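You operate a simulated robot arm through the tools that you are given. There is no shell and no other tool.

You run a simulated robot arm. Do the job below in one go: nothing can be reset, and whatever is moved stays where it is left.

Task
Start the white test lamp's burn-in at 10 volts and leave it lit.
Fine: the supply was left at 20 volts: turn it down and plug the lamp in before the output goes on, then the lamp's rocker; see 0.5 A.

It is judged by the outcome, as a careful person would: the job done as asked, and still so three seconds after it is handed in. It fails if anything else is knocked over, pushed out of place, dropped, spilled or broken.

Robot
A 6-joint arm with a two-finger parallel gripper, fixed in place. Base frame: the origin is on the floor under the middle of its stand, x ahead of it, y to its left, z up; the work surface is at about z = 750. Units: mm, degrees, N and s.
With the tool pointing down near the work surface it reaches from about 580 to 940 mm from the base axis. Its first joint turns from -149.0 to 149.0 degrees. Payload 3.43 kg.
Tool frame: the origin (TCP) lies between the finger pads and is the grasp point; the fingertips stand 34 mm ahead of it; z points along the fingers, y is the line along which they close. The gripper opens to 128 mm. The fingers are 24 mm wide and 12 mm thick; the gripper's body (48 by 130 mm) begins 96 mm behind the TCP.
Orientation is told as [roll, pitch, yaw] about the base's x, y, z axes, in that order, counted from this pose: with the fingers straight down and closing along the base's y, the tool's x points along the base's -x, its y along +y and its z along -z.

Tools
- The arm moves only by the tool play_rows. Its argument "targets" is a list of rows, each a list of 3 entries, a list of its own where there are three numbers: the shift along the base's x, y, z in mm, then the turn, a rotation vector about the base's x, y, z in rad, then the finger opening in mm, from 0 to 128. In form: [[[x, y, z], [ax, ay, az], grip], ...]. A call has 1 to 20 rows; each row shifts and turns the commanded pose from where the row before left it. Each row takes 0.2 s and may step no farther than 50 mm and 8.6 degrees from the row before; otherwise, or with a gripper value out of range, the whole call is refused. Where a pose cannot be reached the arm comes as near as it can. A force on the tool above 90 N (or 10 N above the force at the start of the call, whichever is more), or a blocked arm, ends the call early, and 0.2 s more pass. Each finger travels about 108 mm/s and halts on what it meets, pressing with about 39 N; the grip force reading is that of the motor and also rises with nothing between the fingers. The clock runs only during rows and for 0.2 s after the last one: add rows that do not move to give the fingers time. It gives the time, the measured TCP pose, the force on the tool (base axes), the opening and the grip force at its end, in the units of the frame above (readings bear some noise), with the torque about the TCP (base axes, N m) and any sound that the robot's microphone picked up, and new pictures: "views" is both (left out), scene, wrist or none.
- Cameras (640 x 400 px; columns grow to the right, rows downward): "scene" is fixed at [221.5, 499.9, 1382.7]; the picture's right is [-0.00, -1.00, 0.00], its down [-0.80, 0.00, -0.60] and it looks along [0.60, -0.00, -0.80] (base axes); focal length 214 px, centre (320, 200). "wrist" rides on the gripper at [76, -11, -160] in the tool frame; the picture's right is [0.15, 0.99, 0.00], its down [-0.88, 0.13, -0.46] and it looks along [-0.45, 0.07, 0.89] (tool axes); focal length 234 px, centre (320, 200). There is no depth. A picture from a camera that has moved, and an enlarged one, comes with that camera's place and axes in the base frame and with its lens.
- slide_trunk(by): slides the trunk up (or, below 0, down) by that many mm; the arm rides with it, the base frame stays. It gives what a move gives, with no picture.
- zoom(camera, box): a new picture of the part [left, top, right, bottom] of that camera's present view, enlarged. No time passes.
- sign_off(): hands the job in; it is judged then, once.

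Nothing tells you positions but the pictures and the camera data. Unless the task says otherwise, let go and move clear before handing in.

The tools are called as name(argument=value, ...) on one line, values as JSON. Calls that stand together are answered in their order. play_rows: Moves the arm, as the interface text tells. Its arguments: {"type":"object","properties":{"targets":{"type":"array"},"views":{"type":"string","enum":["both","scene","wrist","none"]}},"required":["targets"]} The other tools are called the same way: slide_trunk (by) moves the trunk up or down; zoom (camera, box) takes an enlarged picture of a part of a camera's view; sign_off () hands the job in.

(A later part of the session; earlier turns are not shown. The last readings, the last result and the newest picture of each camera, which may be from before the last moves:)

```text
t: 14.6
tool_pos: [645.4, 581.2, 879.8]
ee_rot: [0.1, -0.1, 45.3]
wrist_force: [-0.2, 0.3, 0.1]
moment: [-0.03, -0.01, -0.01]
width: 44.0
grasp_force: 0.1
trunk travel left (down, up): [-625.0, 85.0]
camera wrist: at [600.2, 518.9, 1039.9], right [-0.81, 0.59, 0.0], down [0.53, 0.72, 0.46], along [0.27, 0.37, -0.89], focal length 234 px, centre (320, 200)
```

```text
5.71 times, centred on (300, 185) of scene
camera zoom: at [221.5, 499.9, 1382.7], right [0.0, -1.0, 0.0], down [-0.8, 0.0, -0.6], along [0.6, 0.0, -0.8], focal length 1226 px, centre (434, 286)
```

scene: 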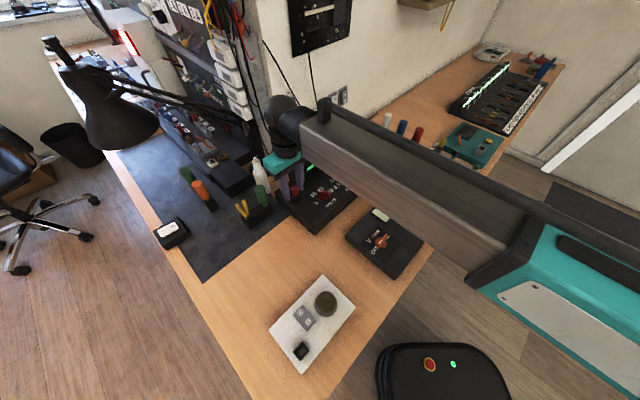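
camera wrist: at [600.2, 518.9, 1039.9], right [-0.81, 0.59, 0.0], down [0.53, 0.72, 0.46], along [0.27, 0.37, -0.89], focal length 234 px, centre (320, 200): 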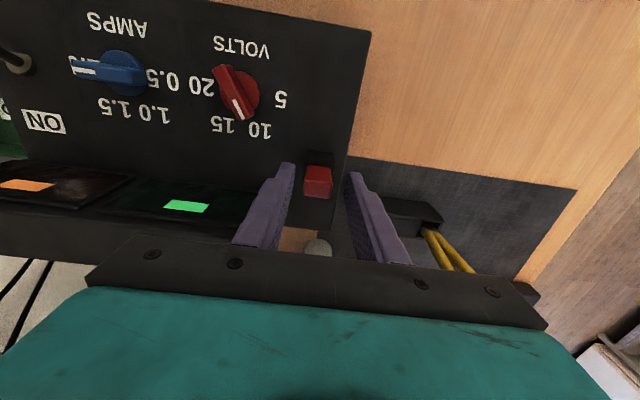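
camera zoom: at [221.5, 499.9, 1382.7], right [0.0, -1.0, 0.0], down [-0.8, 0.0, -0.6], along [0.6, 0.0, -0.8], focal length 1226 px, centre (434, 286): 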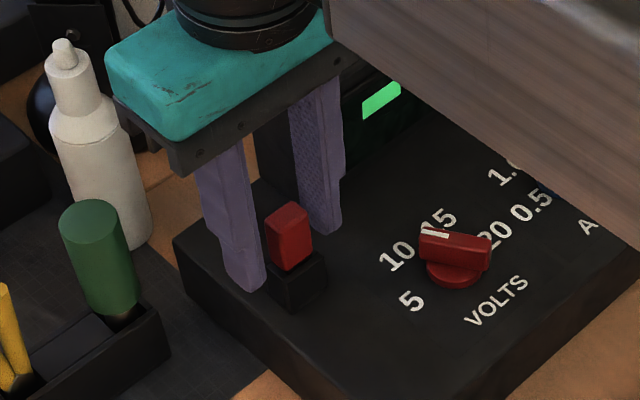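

The plug is about 3 mm nearer than the tool centre. I'll shift to centre on it and close.

play_rows(targets=[[[-0.9, -2.8, 0], [0, 0, 0], 44], [[0, 0, 0], [0, 0, 0], 32], [[0, 0, 0], [0, 0, 0], 24], [[0, 0, 0], [0, 0, 0], 14], [[0, 0, 0], [0, 0, 0], 14]])

zoom(camera="wrist", box=[250, 110, 390, 250])

zoom(camera="scene", box=[265, 150, 335, 220])

```text
t: 15.8
tool_pos: [644.2, 577.1, 880.4]
ee_rot: [0.1, 0.0, 45.4]
wrist_force: [-2.1, 1.0, -0.5]
moment: [-0.01, 0.04, 0.03]
width: 20.5
grasp_force: 39.6
trunk travel left (down, up): [-625.0, 85.0]
camera wrist: at [599.0, 515.9, 1040.2], right [-0.81, 0.59, 0.0], down [0.53, 0.72, 0.46], along [0.27, 0.37, -0.89], focal length 234 px, centre (320, 200)
```

scene: 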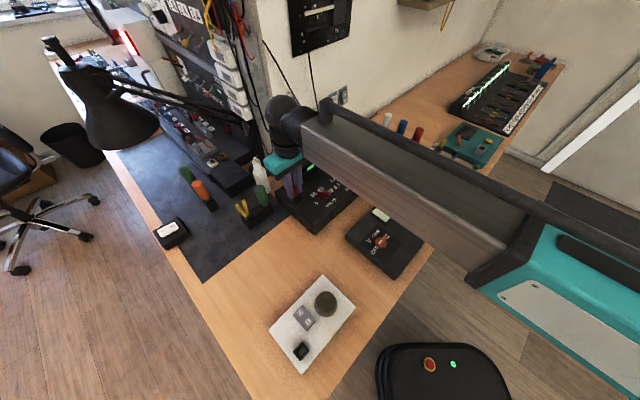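
wrist: 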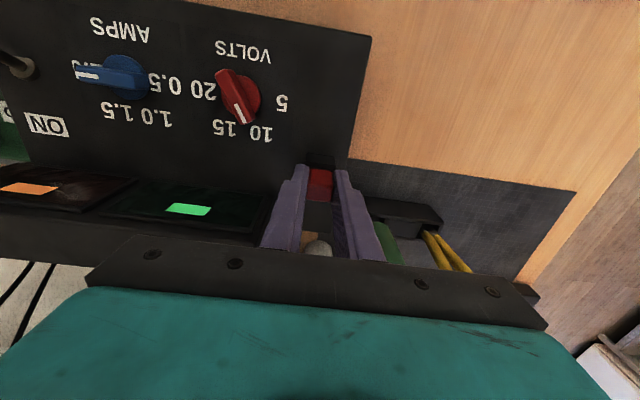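

```text
2.86 times, centred on (320, 180) of wrist
camera zoom: at [599.0, 515.9, 1040.2], right [-0.81, 0.59, 0.0], down [0.53, 0.72, 0.46], along [0.27, 0.37, -0.89], focal length 669 px, centre (320, 257)
```

zoom: 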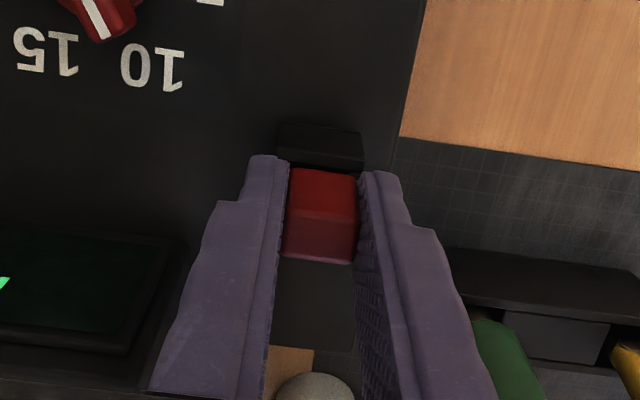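

```text
5.71 times, centred on (300, 185) of scene
camera zoom: at [221.5, 499.9, 1382.7], right [0.0, -1.0, 0.0], down [-0.8, 0.0, -0.6], along [0.6, 0.0, -0.8], focal length 1226 px, centre (434, 286)
```

zoom: 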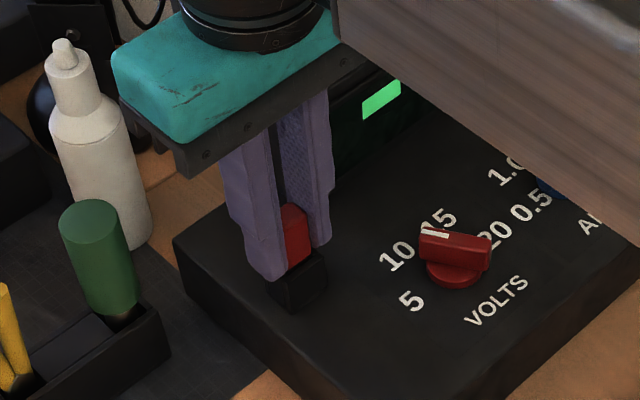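

The plug is held firmly (20.5 mm) with almost no side load. I'll lift it straight up out of its parking socket.

play_rows(targets=[[[0, 0, 8], [0, 0, 0], 14], [[0, 0, 10], [0, 0, 0], 14], [[0, 0, 15], [0, 0, 0], 14], [[0, 0, 25], [0, 0, 0], 14], [[0, 0, 30], [0, 0, 0], 14], [[0, 0, 30], [0, 0, 0], 14], [[0, 0, 0], [0, 0, 0], 14]])

zoom(camera="wrist", box=[250, 110, 390, 250])

zoom(camera="scene", box=[265, 130, 335, 220])

```text
t: 17.4
tool_pos: [642.5, 578.1, 1000.8]
ee_rot: [0.2, 0.0, 45.3]
wrist_force: [0.0, -0.1, -0.2]
moment: [-0.02, 0.01, -0.01]
width: 20.4
grasp_force: 39.0
trunk travel left (down, up): [-625.0, 85.0]
camera wrist: at [598.0, 515.4, 1159.4], right [-0.81, 0.59, 0.0], down [0.53, 0.72, 0.46], along [0.27, 0.37, -0.89], focal length 234 px, centre (320, 200)
```

scene: 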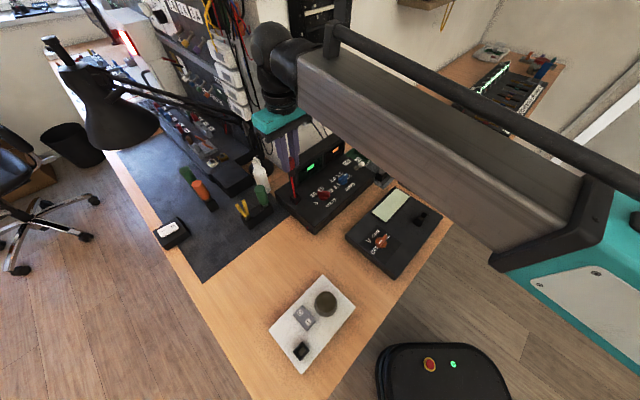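
wrist: 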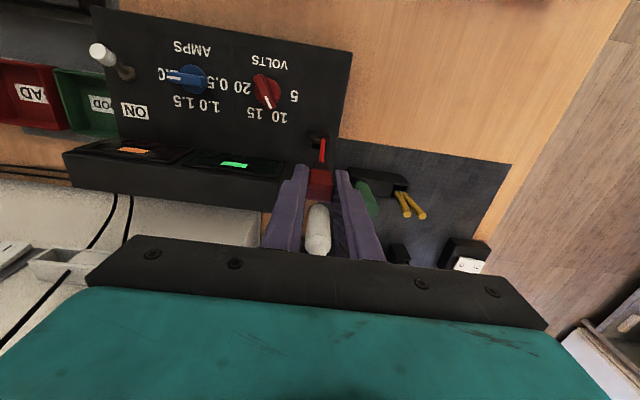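

```text
2.86 times, centred on (320, 180) of wrist
camera zoom: at [598.0, 515.4, 1159.4], right [-0.81, 0.59, 0.0], down [0.53, 0.72, 0.46], along [0.27, 0.37, -0.89], focal length 669 px, centre (320, 257)
```

zoom: 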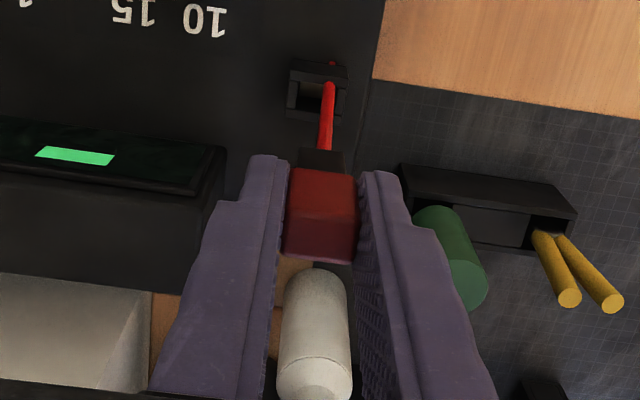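

```text
4.44 times, centred on (300, 175) of scene
camera zoom: at [221.5, 499.9, 1382.7], right [0.0, -1.0, 0.0], down [-0.8, 0.0, -0.6], along [0.6, 0.0, -0.8], focal length 953 px, centre (409, 311)
```

zoom: 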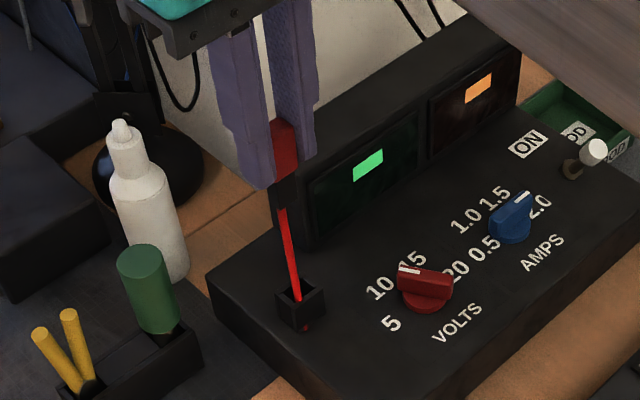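

The plug is out and it's the supply's lead, with a red wire trailing from the supply. I'll look at the plug's lower body to judge the insertion length and shape.

zoom(camera="scene", box=[278, 150, 308, 210])

zoom(camera="wrist", box=[300, 120, 345, 175])

```text
6.67 times, centred on (293, 180) of scene
camera zoom: at [221.5, 499.9, 1382.7], right [0.0, -1.0, 0.0], down [-0.8, 0.0, -0.6], along [0.6, 0.0, -0.8], focal length 1430 px, centre (500, 333)
```

zoom: 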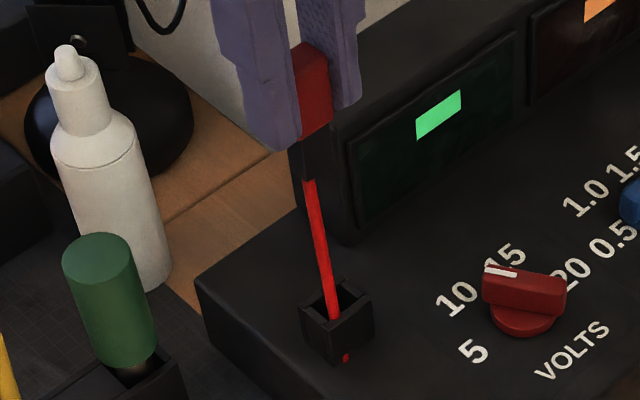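

```text
7.27 times, centred on (322, 148) of wrist
camera zoom: at [598.0, 515.4, 1159.4], right [-0.81, 0.59, 0.0], down [0.53, 0.72, 0.46], along [0.27, 0.37, -0.89], focal length 1703 px, centre (302, 582)
```

zoom: 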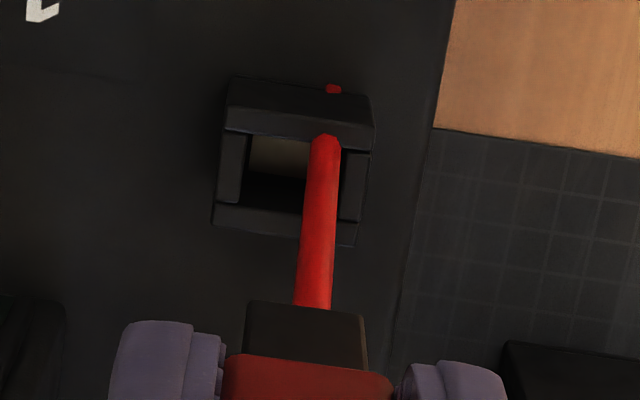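

The plug has a red head and a slimmer dark body about 25 mm long. I'll carry it high and clear toward the lamp's socket near (239, 541), keeping the same orientation.

play_rows(targets=[[[-38, -3.6, 0], [0, 0, 0], 14], [[-38, -3.6, 0], [0, 0, 0], 14], [[-38, -3.6, 0], [0, 0, 0], 14], [[-38, -3.6, 0], [0, 0, 0], 14], [[-38, -3.6, 0], [0, 0, 0], 14], [[-38, -3.6, 0], [0, 0, 0], 14], [[0, 0, 0], [0, 0, 0], 14]])

```text
t: 19.0
tool_pos: [416.4, 555.5, 999.9]
ee_rot: [0.0, -0.1, 45.2]
wrist_force: [-0.4, -0.1, -0.1]
moment: [0.0, -0.02, -0.01]
width: 20.6
grasp_force: 39.0
trunk travel left (down, up): [-625.0, 85.0]
camera wrist: at [371.1, 493.9, 1159.2], right [-0.81, 0.59, 0.0], down [0.53, 0.72, 0.46], along [0.27, 0.37, -0.89], focal length 234 px, centre (320, 200)
```

scene: 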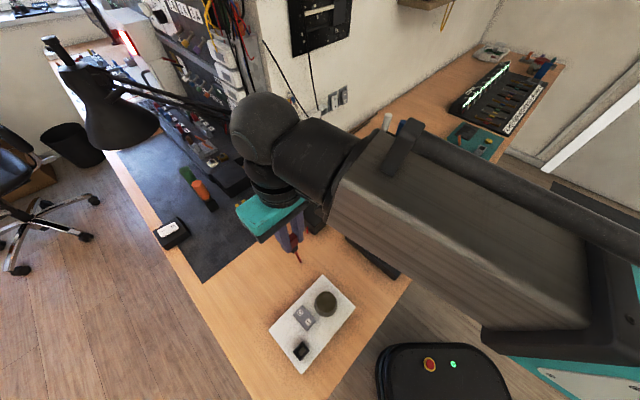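
wrist: 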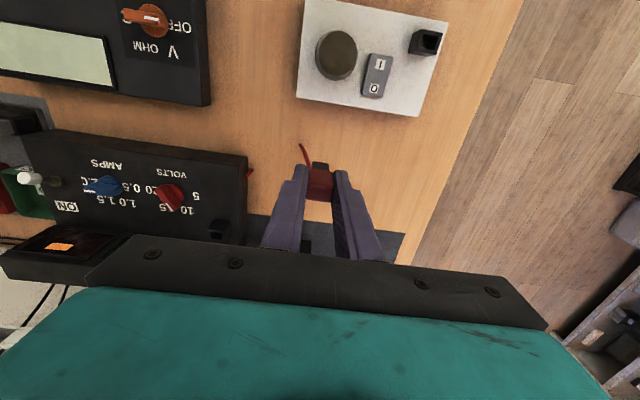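

The lead has become a short tail, so it doesn't drag on anything. The lamp is now in the wrist view, so I'll measure its socket and rocker.

zoom(camera="wrist", box=[290, 0, 460, 120])

zoom(camera="wrist", box=[395, 15, 455, 70])

zoom(camera="wrist", box=[280, 130, 360, 210])

zoom(camera="scene", box=[260, 210, 330, 280])

```text
3.33 times, centred on (375, 60) of wrist
camera zoom: at [371.1, 493.9, 1159.2], right [-0.81, 0.59, 0.0], down [0.53, 0.72, 0.46], along [0.27, 0.37, -0.89], focal length 781 px, centre (137, 667)
```

zoom: 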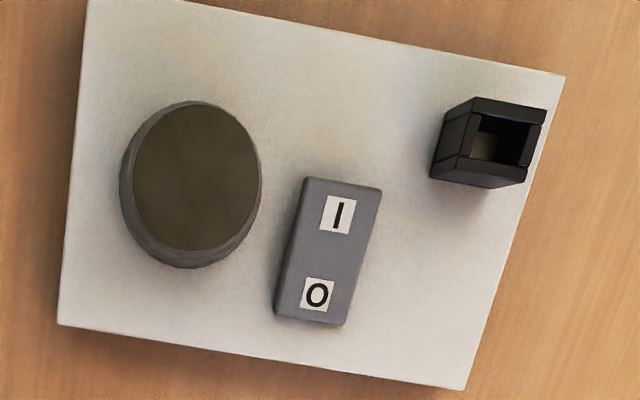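

```text
7.27 times, centred on (425, 42) of wrist
camera zoom: at [371.1, 493.9, 1159.2], right [-0.81, 0.59, 0.0], down [0.53, 0.72, 0.46], along [0.27, 0.37, -0.89], focal length 1703 px, centre (-444, 1346)
```

zoom: 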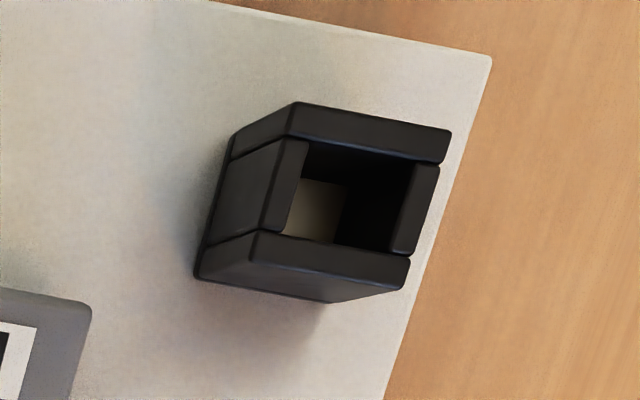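

```text
5.00 times, centred on (320, 170) of wrist
camera zoom: at [371.1, 493.9, 1159.2], right [-0.81, 0.59, 0.0], down [0.53, 0.72, 0.46], along [0.27, 0.37, -0.89], focal length 1171 px, centre (320, 350)
```

zoom: 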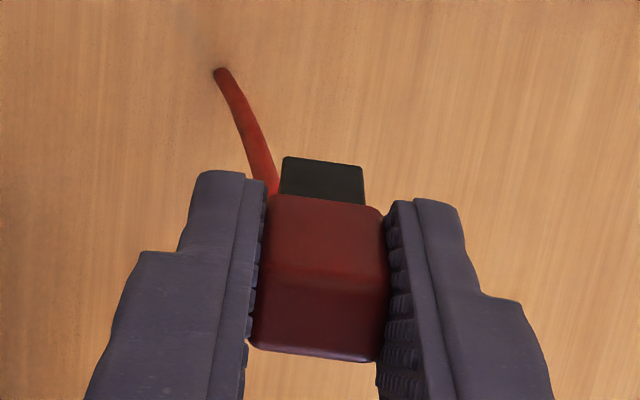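

```text
5.71 times, centred on (295, 245) of scene
camera zoom: at [221.5, 499.9, 1382.7], right [0.0, -1.0, 0.0], down [-0.8, 0.0, -0.6], along [0.6, 0.0, -0.8], focal length 1226 px, centre (463, -57)
```

zoom: 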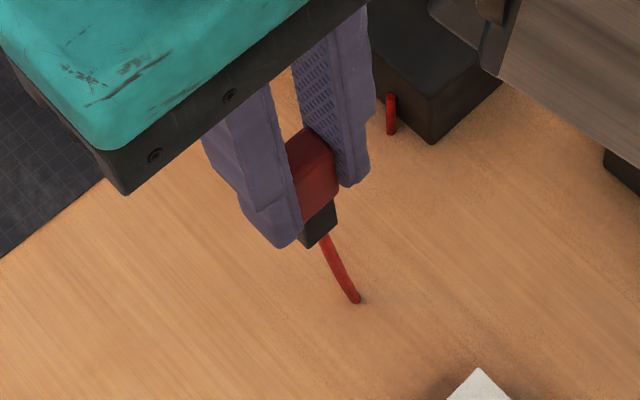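

The socket rim is near (240, 541) at z ≈ 810–820. I'll move over it at z ≈ 960 and measure again from close up.

play_rows(targets=[[[-44, -3.6, -5], [0, 0, 0], 14], [[-44, -3.6, -5], [0, 0, 0], 14], [[-44, -3.6, -10], [0, 0, 0], 14], [[-44, -3.6, -20], [0, 0, 0], 14], [[0, 0, 0], [0, 0, 0], 14]])

zoom(camera="wrist", box=[270, 100, 370, 200])

zoom(camera="scene", box=[260, 300, 360, 390])

```text
t: 20.2
tool_pos: [240.1, 542.3, 958.1]
ee_rot: [0.1, -0.1, 45.3]
wrist_force: [0.6, -0.8, 0.0]
moment: [0.0, 0.04, -0.01]
width: 20.4
grasp_force: 39.1
trunk travel left (down, up): [-625.0, 85.0]
camera wrist: at [194.0, 481.0, 1118.2], right [-0.81, 0.59, 0.0], down [0.53, 0.72, 0.46], along [0.27, 0.37, -0.89], focal length 234 px, centre (320, 200)
```

scene: 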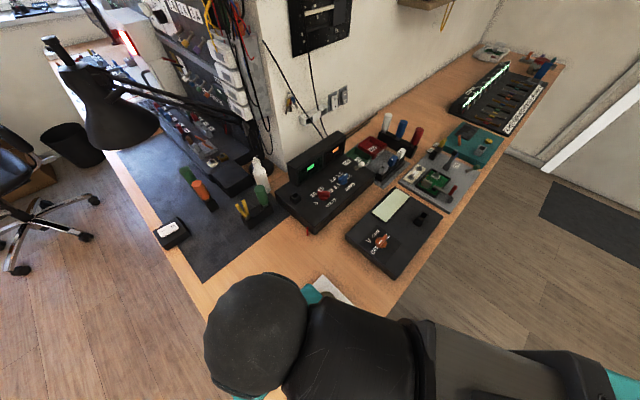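
wrist: 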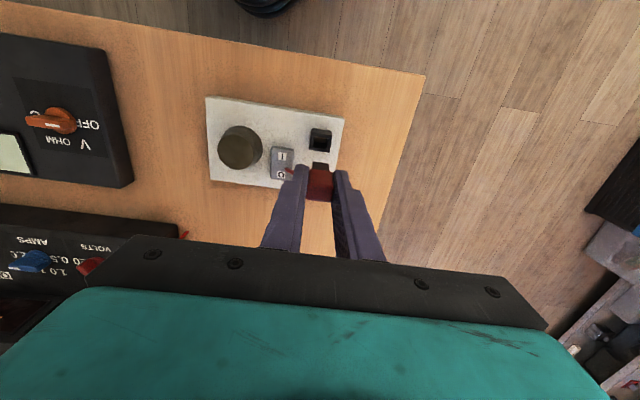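

```text
4.00 times, centred on (320, 150) of wrist
camera zoom: at [194.0, 481.0, 1118.2], right [-0.81, 0.59, 0.0], down [0.53, 0.72, 0.46], along [0.27, 0.37, -0.89], focal length 937 px, centre (320, 400)
```

zoom: 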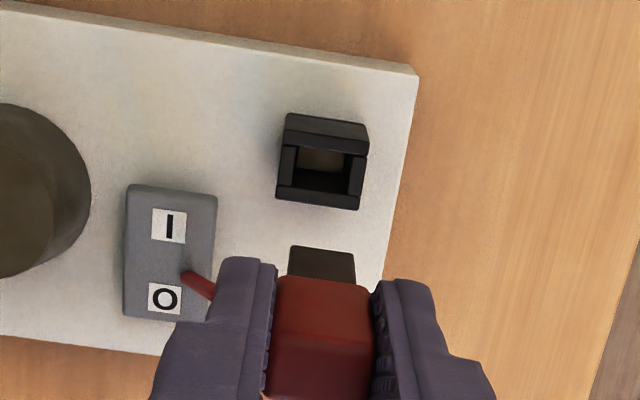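

```text
4.44 times, centred on (310, 345) of scene
camera zoom: at [221.5, 499.9, 1382.7], right [0.0, -1.0, 0.0], down [-0.8, 0.0, -0.6], along [0.6, 0.0, -0.8], focal length 953 px, centre (364, -444)
```

zoom: 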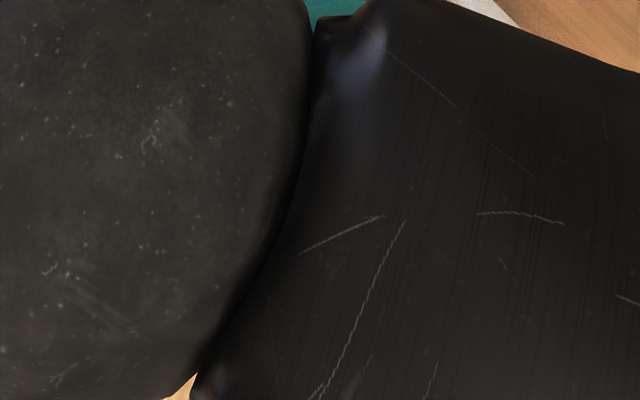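

The arm now hides the lamp from the scene camera, so I'll rely on the wrist camera. I'll zoom in more to measure the offset between plug and socket.

zoom(camera="wrist", box=[300, 120, 340, 160])

zoom(camera="wrist", box=[300, 150, 340, 190])

```text
10.00 times, centred on (320, 140) of wrist
camera zoom: at [194.0, 481.0, 1118.2], right [-0.81, 0.59, 0.0], down [0.53, 0.72, 0.46], along [0.27, 0.37, -0.89], focal length 2342 px, centre (320, 800)
```

zoom: 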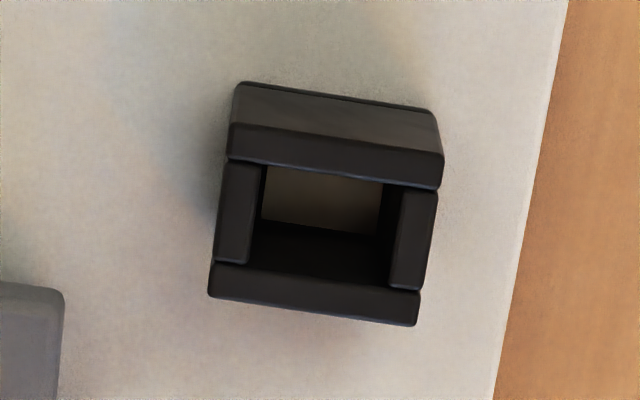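

```text
10.00 times, centred on (320, 170) of wrist
camera zoom: at [194.0, 481.0, 1118.2], right [-0.81, 0.59, 0.0], down [0.53, 0.72, 0.46], along [0.27, 0.37, -0.89], focal length 2342 px, centre (320, 500)
```

zoom: 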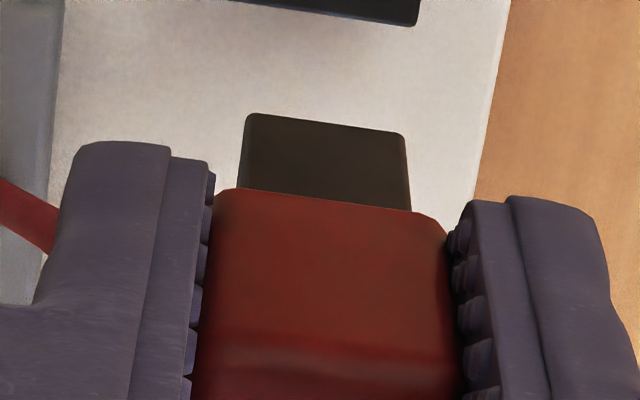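

By my estimate the socket centre is 2–4 mm in front of the plug's axis. I'll lower to about 15 mm above the rim and measure again, since the error shrinks with height.

play_rows(targets=[[[-1.4, -1.4, -30], [0, 0, 0], 14], [[0, 0, -20], [0, 0, 0], 14], [[0, 0, -13], [0, 0, 0], 14], [[0, 0, 0], [0, 0, 0], 14]], views="wrist")

zoom(camera="wrist", box=[300, 140, 340, 180])

zoom(camera="wrist", box=[270, 120, 370, 220])

```text
t: 21.2
tool_pos: [239.7, 541.3, 895.0]
ee_rot: [0.1, -0.1, 45.2]
wrist_force: [0.2, -0.3, -1.1]
moment: [-0.04, 0.02, -0.01]
width: 20.7
grasp_force: 39.1
trunk travel left (down, up): [-625.0, 85.0]
camera wrist: at [194.6, 478.8, 1055.3], right [-0.81, 0.59, 0.0], down [0.53, 0.72, 0.46], along [0.27, 0.37, -0.89], focal length 234 px, centre (320, 200)
```

wrist: 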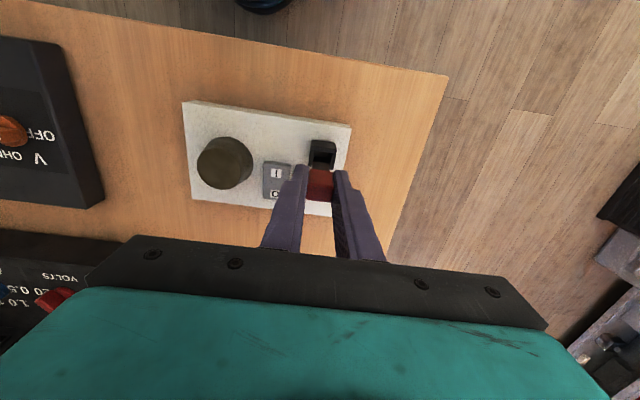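

```text
10.00 times, centred on (320, 160) of wrist
camera zoom: at [194.6, 478.8, 1055.3], right [-0.81, 0.59, 0.0], down [0.53, 0.72, 0.46], along [0.27, 0.37, -0.89], focal length 2342 px, centre (320, 600)
```

zoom: 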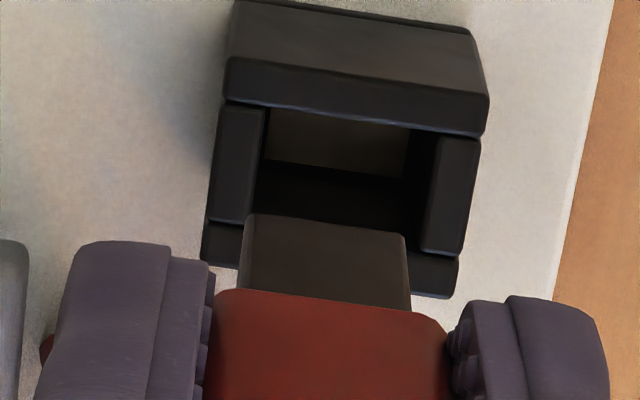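

```text
4.00 times, centred on (320, 170) of wrist
camera zoom: at [194.6, 478.8, 1055.3], right [-0.81, 0.59, 0.0], down [0.53, 0.72, 0.46], along [0.27, 0.37, -0.89], focal length 937 px, centre (320, 320)
```

zoom: 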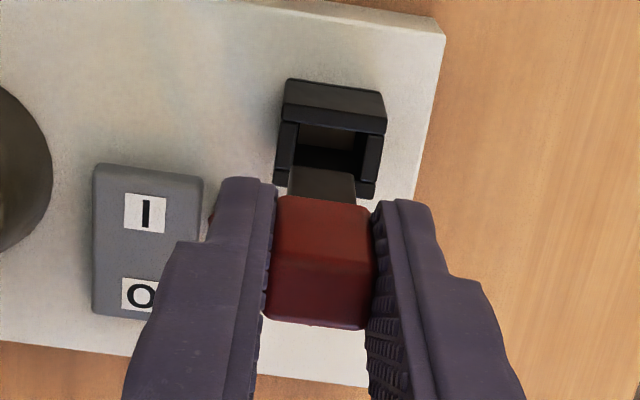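

I'll hold still for one step to see how noisy the pose readings are before the final alignment.

play_rows(targets=[[[0, 0, 0], [0, 0, 0], 14]], views="wrist")

zoom(camera="wrist", box=[300, 140, 340, 180])

```text
t: 21.6
tool_pos: [239.8, 539.7, 895.7]
ee_rot: [0.1, 0.0, 45.2]
wrist_force: [1.0, 0.5, -0.2]
moment: [-0.02, 0.0, 0.01]
width: 20.5
grasp_force: 39.5
trunk travel left (down, up): [-625.0, 85.0]
camera wrist: at [194.5, 478.8, 1055.5], right [-0.81, 0.59, 0.0], down [0.53, 0.72, 0.46], along [0.27, 0.37, -0.89], focal length 234 px, centre (320, 200)
```

wrist: 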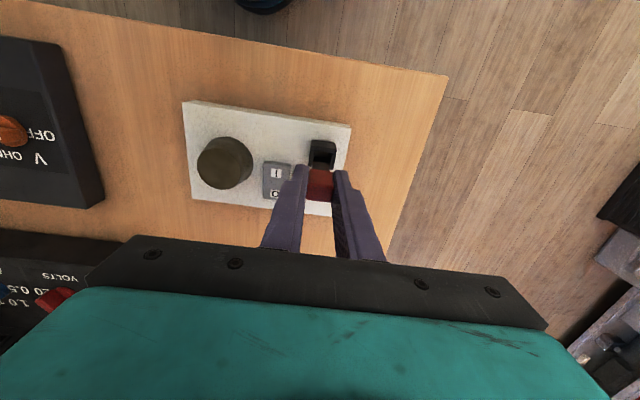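

```text
10.00 times, centred on (320, 160) of wrist
camera zoom: at [194.5, 478.8, 1055.5], right [-0.81, 0.59, 0.0], down [0.53, 0.72, 0.46], along [0.27, 0.37, -0.89], focal length 2342 px, centre (320, 600)
```

zoom: 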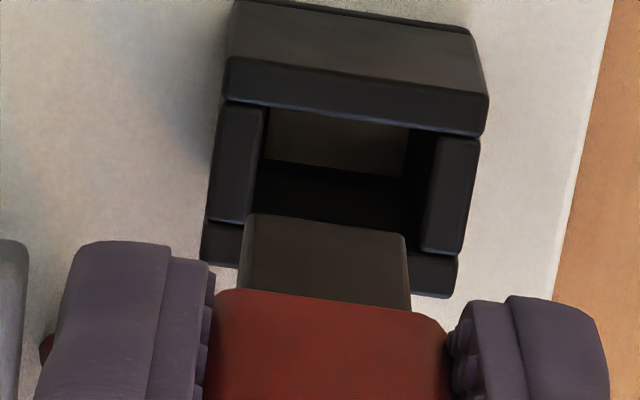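

The picture is steady; only the pose readings jitter by about 1 mm, so I'll align by eye. I'll shift about 2.4 mm along the socket's long axis and lower 18 mm so the plug and rim are nearly level.

play_rows(targets=[[[-1.7, 1.7, 0], [0, 0, 0], 14], [[-0.3, -0.3, -9], [0, 0, 0], 14], [[0, 0, -9], [0, 0, 0], 14], [[0, 0, 0], [0, 0, 0], 14]], views="wrist")

zoom(camera="wrist", box=[300, 140, 340, 180])

```text
t: 22.6
tool_pos: [238.1, 543.7, 877.9]
ee_rot: [0.1, -0.2, 45.3]
wrist_force: [0.0, -1.0, 0.7]
moment: [0.0, -0.03, 0.02]
width: 20.7
grasp_force: 38.3
trunk travel left (down, up): [-625.0, 85.0]
camera wrist: at [192.9, 480.5, 1037.9], right [-0.81, 0.59, 0.0], down [0.53, 0.72, 0.46], along [0.27, 0.37, -0.89], focal length 234 px, centre (320, 200)
```

wrist: 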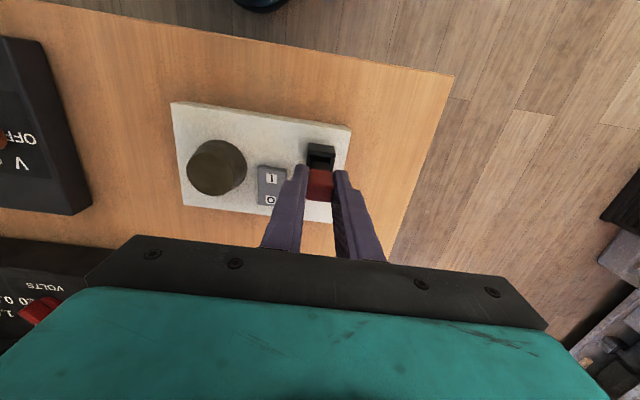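

```text
10.00 times, centred on (320, 160) of wrist
camera zoom: at [192.9, 480.5, 1037.9], right [-0.81, 0.59, 0.0], down [0.53, 0.72, 0.46], along [0.27, 0.37, -0.89], focal length 2342 px, centre (320, 600)
```

zoom: 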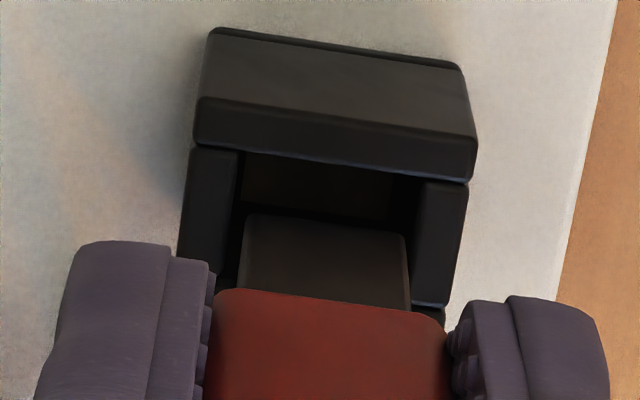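

The fit is consistent: the socket centre is at (238.1, 542.4), the rim is at z ≈ 807 and the opening is about 18.5 × 13.5 mm. The plug is centred to within about 0.5 mm. I'll start the insertion gently and watch the force.

play_rows(targets=[[[-0.4, -0.2, -4], [0, 0, 0], 14], [[0, 0, -4], [0, 0, 0], 14], [[0, 0, -4], [0, 0, 0], 14], [[0, 0, 0], [0, 0, 0], 14]], views="wrist")

zoom(camera="wrist", box=[300, 140, 340, 180])

```text
t: 23.6
tool_pos: [236.2, 543.1, 864.1]
ee_rot: [0.0, -0.1, 45.3]
wrist_force: [-4.6, -3.6, 0.4]
moment: [-0.21, 0.26, -0.02]
width: 20.2
grasp_force: 39.1
trunk travel left (down, up): [-625.0, 85.0]
camera wrist: at [191.9, 479.9, 1025.8], right [-0.81, 0.59, 0.0], down [0.53, 0.72, 0.46], along [0.27, 0.37, -0.89], focal length 234 px, centre (320, 200)
```

wrist: 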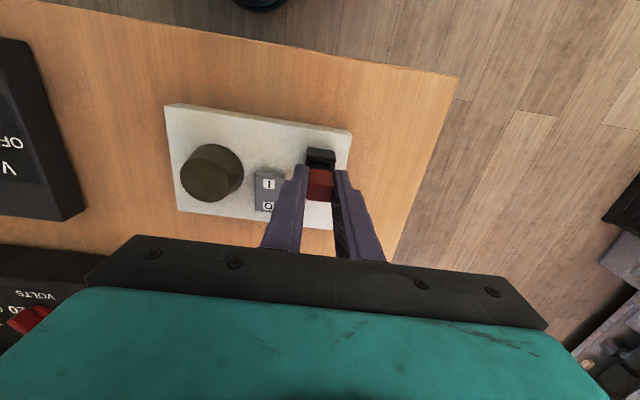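

```text
10.00 times, centred on (320, 160) of wrist
camera zoom: at [191.9, 479.9, 1025.8], right [-0.81, 0.59, 0.0], down [0.53, 0.72, 0.46], along [0.27, 0.37, -0.89], focal length 2342 px, centre (320, 600)
```

zoom: 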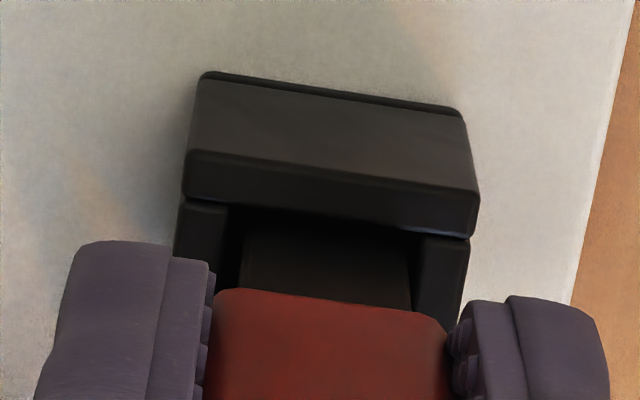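

There's a light contact (about 6 N) with the back wall of the socket. I'll ease the plug forward by a millimetre and carry on down.

play_rows(targets=[[[-0.7, -0.6, 0], [0, 0, 0], 14], [[0, 0, -3], [0, 0, 0], 14], [[0, 0, 0], [0, 0, 0], 14]], views="wrist")

zoom(camera="wrist", box=[300, 140, 340, 180])

```text
t: 24.4
tool_pos: [235.8, 541.1, 863.0]
ee_rot: [0.0, -0.1, 45.3]
wrist_force: [-0.3, -0.8, -0.3]
moment: [0.0, -0.02, 0.0]
width: 20.3
grasp_force: 39.2
trunk travel left (down, up): [-625.0, 85.0]
camera wrist: at [191.3, 479.2, 1022.7], right [-0.81, 0.59, 0.0], down [0.53, 0.72, 0.46], along [0.27, 0.37, -0.89], focal length 234 px, centre (320, 200)
```

wrist: 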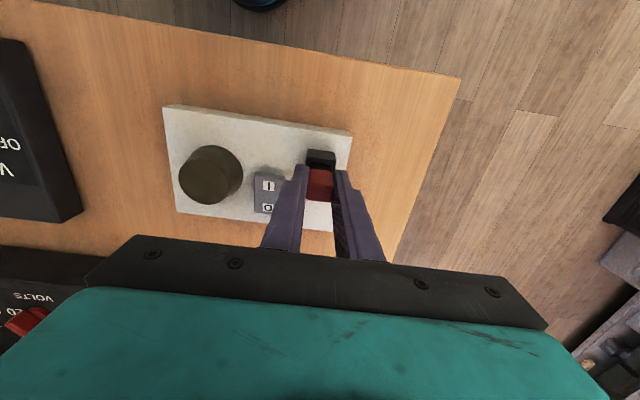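

```text
10.00 times, centred on (320, 160) of wrist
camera zoom: at [191.3, 479.2, 1022.7], right [-0.81, 0.59, 0.0], down [0.53, 0.72, 0.46], along [0.27, 0.37, -0.89], focal length 2342 px, centre (320, 600)
```

zoom: 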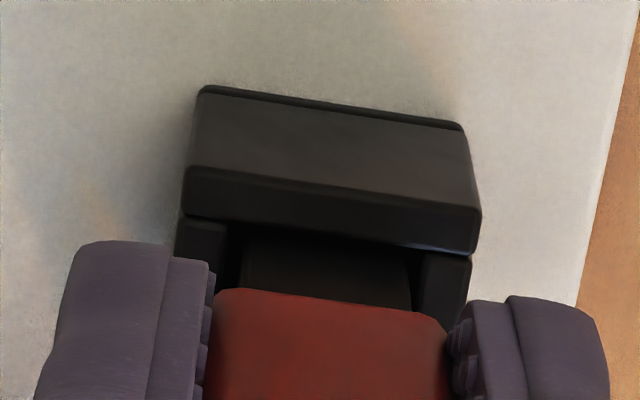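

The force is back to zero and the tip is inside the opening. Continuing down in small steps.

play_rows(targets=[[[0, 0, -3], [0, 0, 0], 14], [[0, 0, -3], [0, 0, 0], 14], [[0, 0, 0], [0, 0, 0], 14]], views="wrist")

zoom(camera="wrist", box=[300, 140, 340, 180])

```text
t: 25.2
tool_pos: [236.5, 541.0, 857.5]
ee_rot: [0.1, 0.0, 45.3]
wrist_force: [0.6, 0.4, -0.8]
moment: [-0.03, 0.02, -0.03]
width: 20.4
grasp_force: 39.1
trunk travel left (down, up): [-625.0, 85.0]
camera wrist: at [191.6, 479.2, 1017.5], right [-0.81, 0.59, 0.0], down [0.53, 0.72, 0.46], along [0.27, 0.37, -0.89], focal length 234 px, centre (320, 200)
```

wrist: 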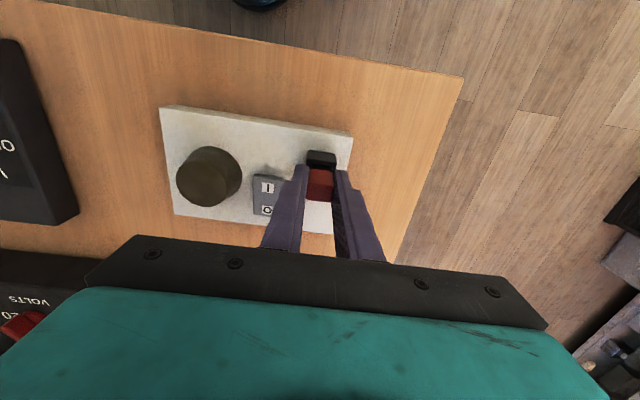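

```text
10.00 times, centred on (320, 160) of wrist
camera zoom: at [191.6, 479.2, 1017.5], right [-0.81, 0.59, 0.0], down [0.53, 0.72, 0.46], along [0.27, 0.37, -0.89], focal length 2342 px, centre (320, 600)
```

zoom: 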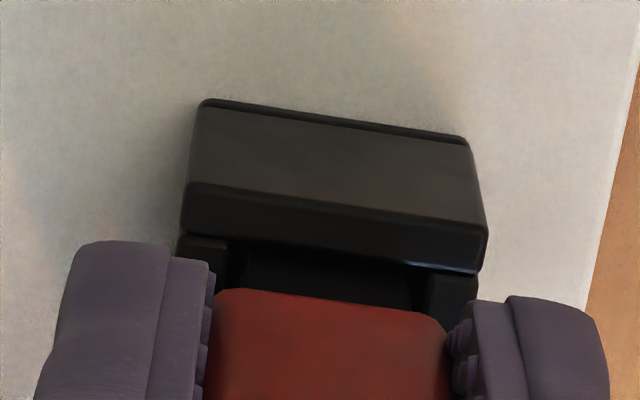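

It's still free of load. I'll go down the remaining ~10 mm until it seats.

play_rows(targets=[[[0, 0, -3], [0, 0, 0], 14], [[0, 0, -3], [0, 0, 0], 14], [[0, 0, -2], [0, 0, 0], 14], [[0, 0, 0], [0, 0, 0], 14]], views="wrist")

zoom(camera="wrist", box=[300, 140, 340, 180])

```text
t: 26.2
tool_pos: [237.8, 541.4, 849.7]
ee_rot: [0.1, -0.1, 45.3]
wrist_force: [0.2, -0.7, 12.9]
moment: [-0.01, -0.01, -0.01]
width: 20.7
grasp_force: 38.6
trunk travel left (down, up): [-625.0, 85.0]
camera wrist: at [191.8, 479.1, 1009.9], right [-0.81, 0.59, 0.0], down [0.53, 0.72, 0.46], along [0.27, 0.37, -0.89], focal length 234 px, centre (320, 200)
```

wrist: 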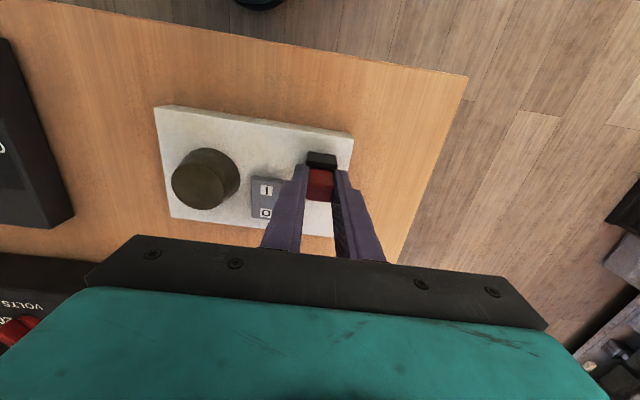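

```text
10.00 times, centred on (320, 160) of wrist
camera zoom: at [191.8, 479.1, 1009.9], right [-0.81, 0.59, 0.0], down [0.53, 0.72, 0.46], along [0.27, 0.37, -0.89], focal length 2342 px, centre (320, 600)
```

zoom: 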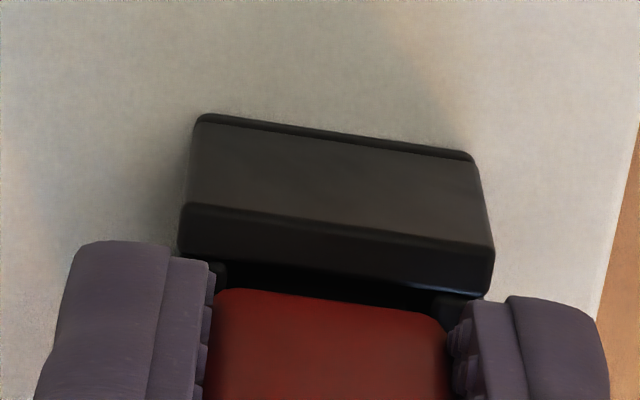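

A 13 N upward force has appeared near the expected seating height. I'll press another 1.5 mm to confirm it's a firm seat.

play_rows(targets=[[[0, 0, -0.8], [0, 0, 0], 14], [[0, 0, -0.7], [0, 0, 0], 14], [[0, 0, 0], [0, 0, 0], 14]], views="wrist")

zoom(camera="wrist", box=[300, 140, 340, 180])

```text
t: 27.0
tool_pos: [236.6, 540.8, 849.9]
ee_rot: [0.2, -0.2, 45.4]
wrist_force: [1.5, 3.5, 32.9]
moment: [0.23, -0.14, 0.02]
width: 20.6
grasp_force: 39.3
trunk travel left (down, up): [-625.0, 85.0]
camera wrist: at [191.4, 478.4, 1008.5], right [-0.81, 0.59, 0.0], down [0.53, 0.72, 0.46], along [0.27, 0.37, -0.89], focal length 234 px, centre (320, 200)
```

wrist: 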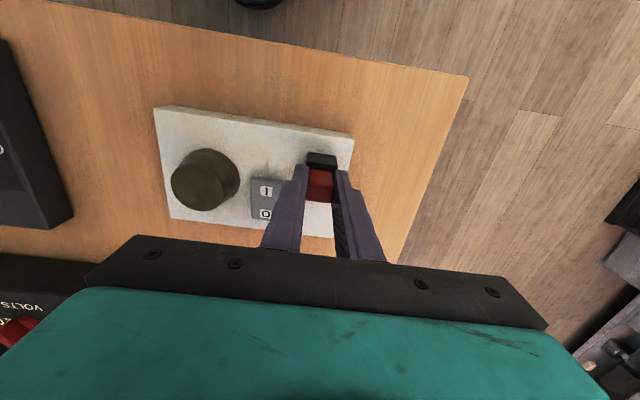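

```text
10.00 times, centred on (320, 160) of wrist
camera zoom: at [191.4, 478.4, 1008.5], right [-0.81, 0.59, 0.0], down [0.53, 0.72, 0.46], along [0.27, 0.37, -0.89], focal length 2342 px, centre (320, 600)
```

zoom: 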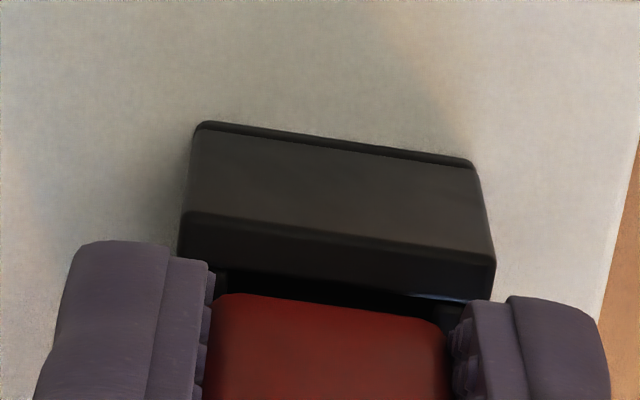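

The plug stopped against a hard seat at the same depth as in its parking socket, and any extra push just slips in the grip. I'll relieve the load, open, and rise straight up.

play_rows(targets=[[[0.2, 0.3, 1.6], [0, 0, 0], 14], [[0, 0, 0], [0, 0, 0], 24], [[0, 0, 0], [0, 0, 0], 36], [[0, 0, 0], [0, 0, 0], 44], [[0, 0, 0], [0, 0, 0], 44]], views="wrist")

zoom(camera="wrist", box=[290, 140, 350, 200])

```text
t: 28.2
tool_pos: [237.8, 541.6, 850.0]
ee_rot: [0.1, -0.1, 45.3]
wrist_force: [0.2, 0.1, -0.1]
moment: [-0.05, -0.01, 0.02]
width: 43.7
grasp_force: 0.0
trunk travel left (down, up): [-625.0, 85.0]
camera wrist: at [192.2, 479.6, 1009.0], right [-0.81, 0.59, 0.0], down [0.53, 0.72, 0.46], along [0.27, 0.37, -0.89], focal length 234 px, centre (320, 200)
```

wrist: 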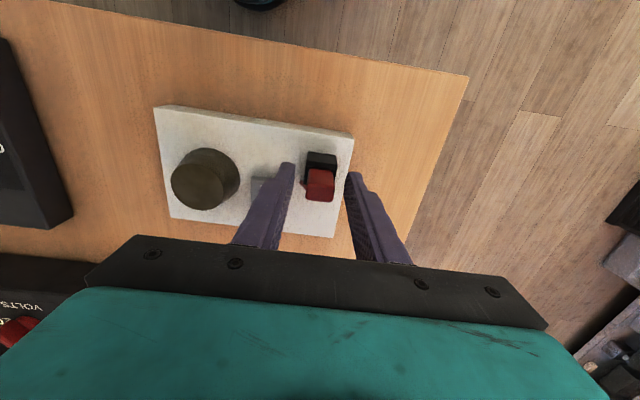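

```text
6.67 times, centred on (320, 170) of wrist
camera zoom: at [192.2, 479.6, 1009.0], right [-0.81, 0.59, 0.0], down [0.53, 0.72, 0.46], along [0.27, 0.37, -0.89], focal length 1561 px, centre (320, 400)
```

zoom: 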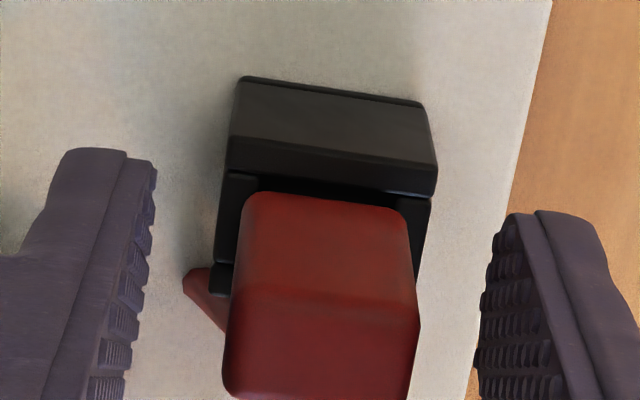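

The plug stands upright in the lamp socket on its own. I'll rise clear and look at it again.

play_rows(targets=[[[0, 0, 20], [0, 0, 0], 44], [[0, 0, 40], [0, 0, 0], 44], [[0, 0, 45], [0, 0, 0], 44], [[0, 0, 0], [0, 0, 0], 44]], views="wrist")

zoom(camera="wrist", box=[200, 80, 370, 200])

zoom(camera="wrist", box=[300, 115, 350, 165])

zoom(camera="wrist", box=[250, 130, 310, 190])

```text
t: 29.2
tool_pos: [234.2, 539.6, 954.7]
ee_rot: [0.1, 0.0, 45.3]
wrist_force: [-0.4, 0.1, 0.5]
moment: [0.02, -0.01, -0.02]
width: 44.2
grasp_force: 0.2
trunk travel left (down, up): [-625.0, 85.0]
camera wrist: at [189.0, 477.4, 1114.9], right [-0.81, 0.59, 0.0], down [0.53, 0.72, 0.46], along [0.27, 0.37, -0.89], focal length 234 px, centre (320, 200)
```

wrist: 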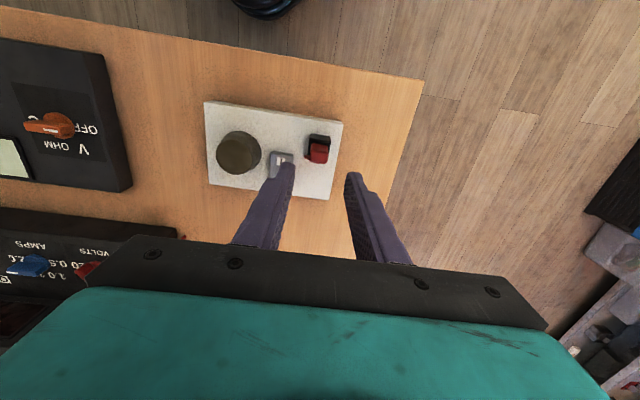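

```text
3.33 times, centred on (285, 140) of wrist
camera zoom: at [189.0, 477.4, 1114.9], right [-0.81, 0.59, 0.0], down [0.53, 0.72, 0.46], along [0.27, 0.37, -0.89], focal length 781 px, centre (437, 400)
```

zoom: 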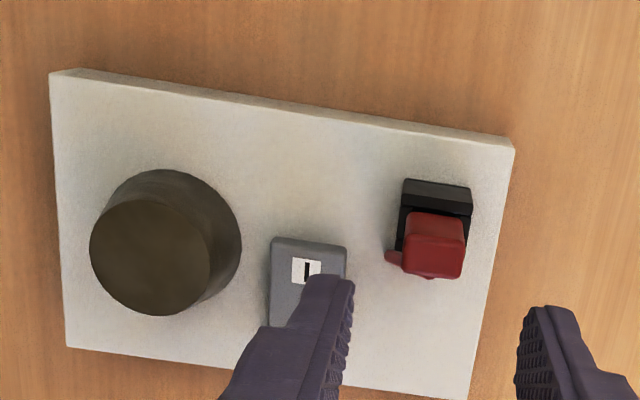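

```text
8.00 times, centred on (325, 140) of wrist
camera zoom: at [189.0, 477.4, 1114.9], right [-0.81, 0.59, 0.0], down [0.53, 0.72, 0.46], along [0.27, 0.37, -0.89], focal length 1873 px, centre (280, 680)
```

zoom: 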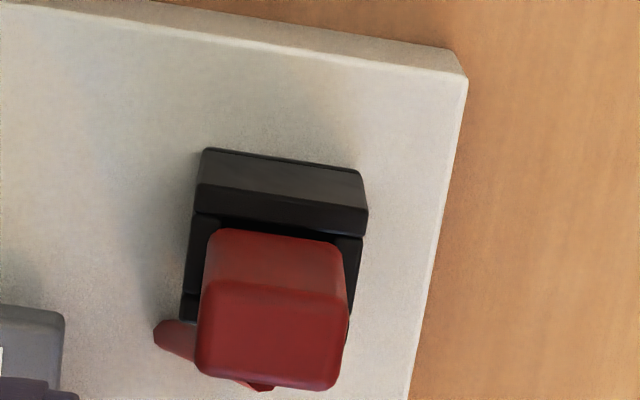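

```text
6.67 times, centred on (280, 160) of wrist
camera zoom: at [189.0, 477.4, 1114.9], right [-0.81, 0.59, 0.0], down [0.53, 0.72, 0.46], along [0.27, 0.37, -0.89], focal length 1561 px, centre (587, 467)
```

zoom: 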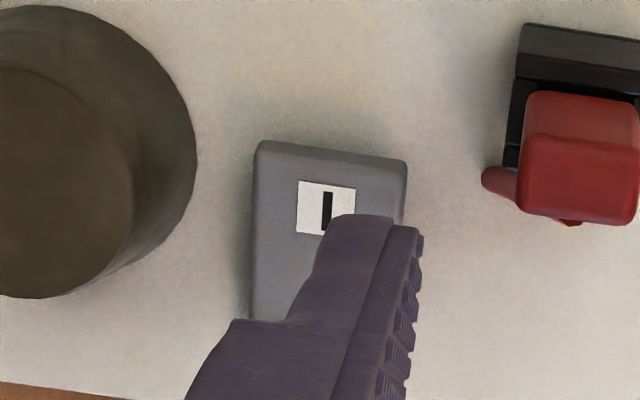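

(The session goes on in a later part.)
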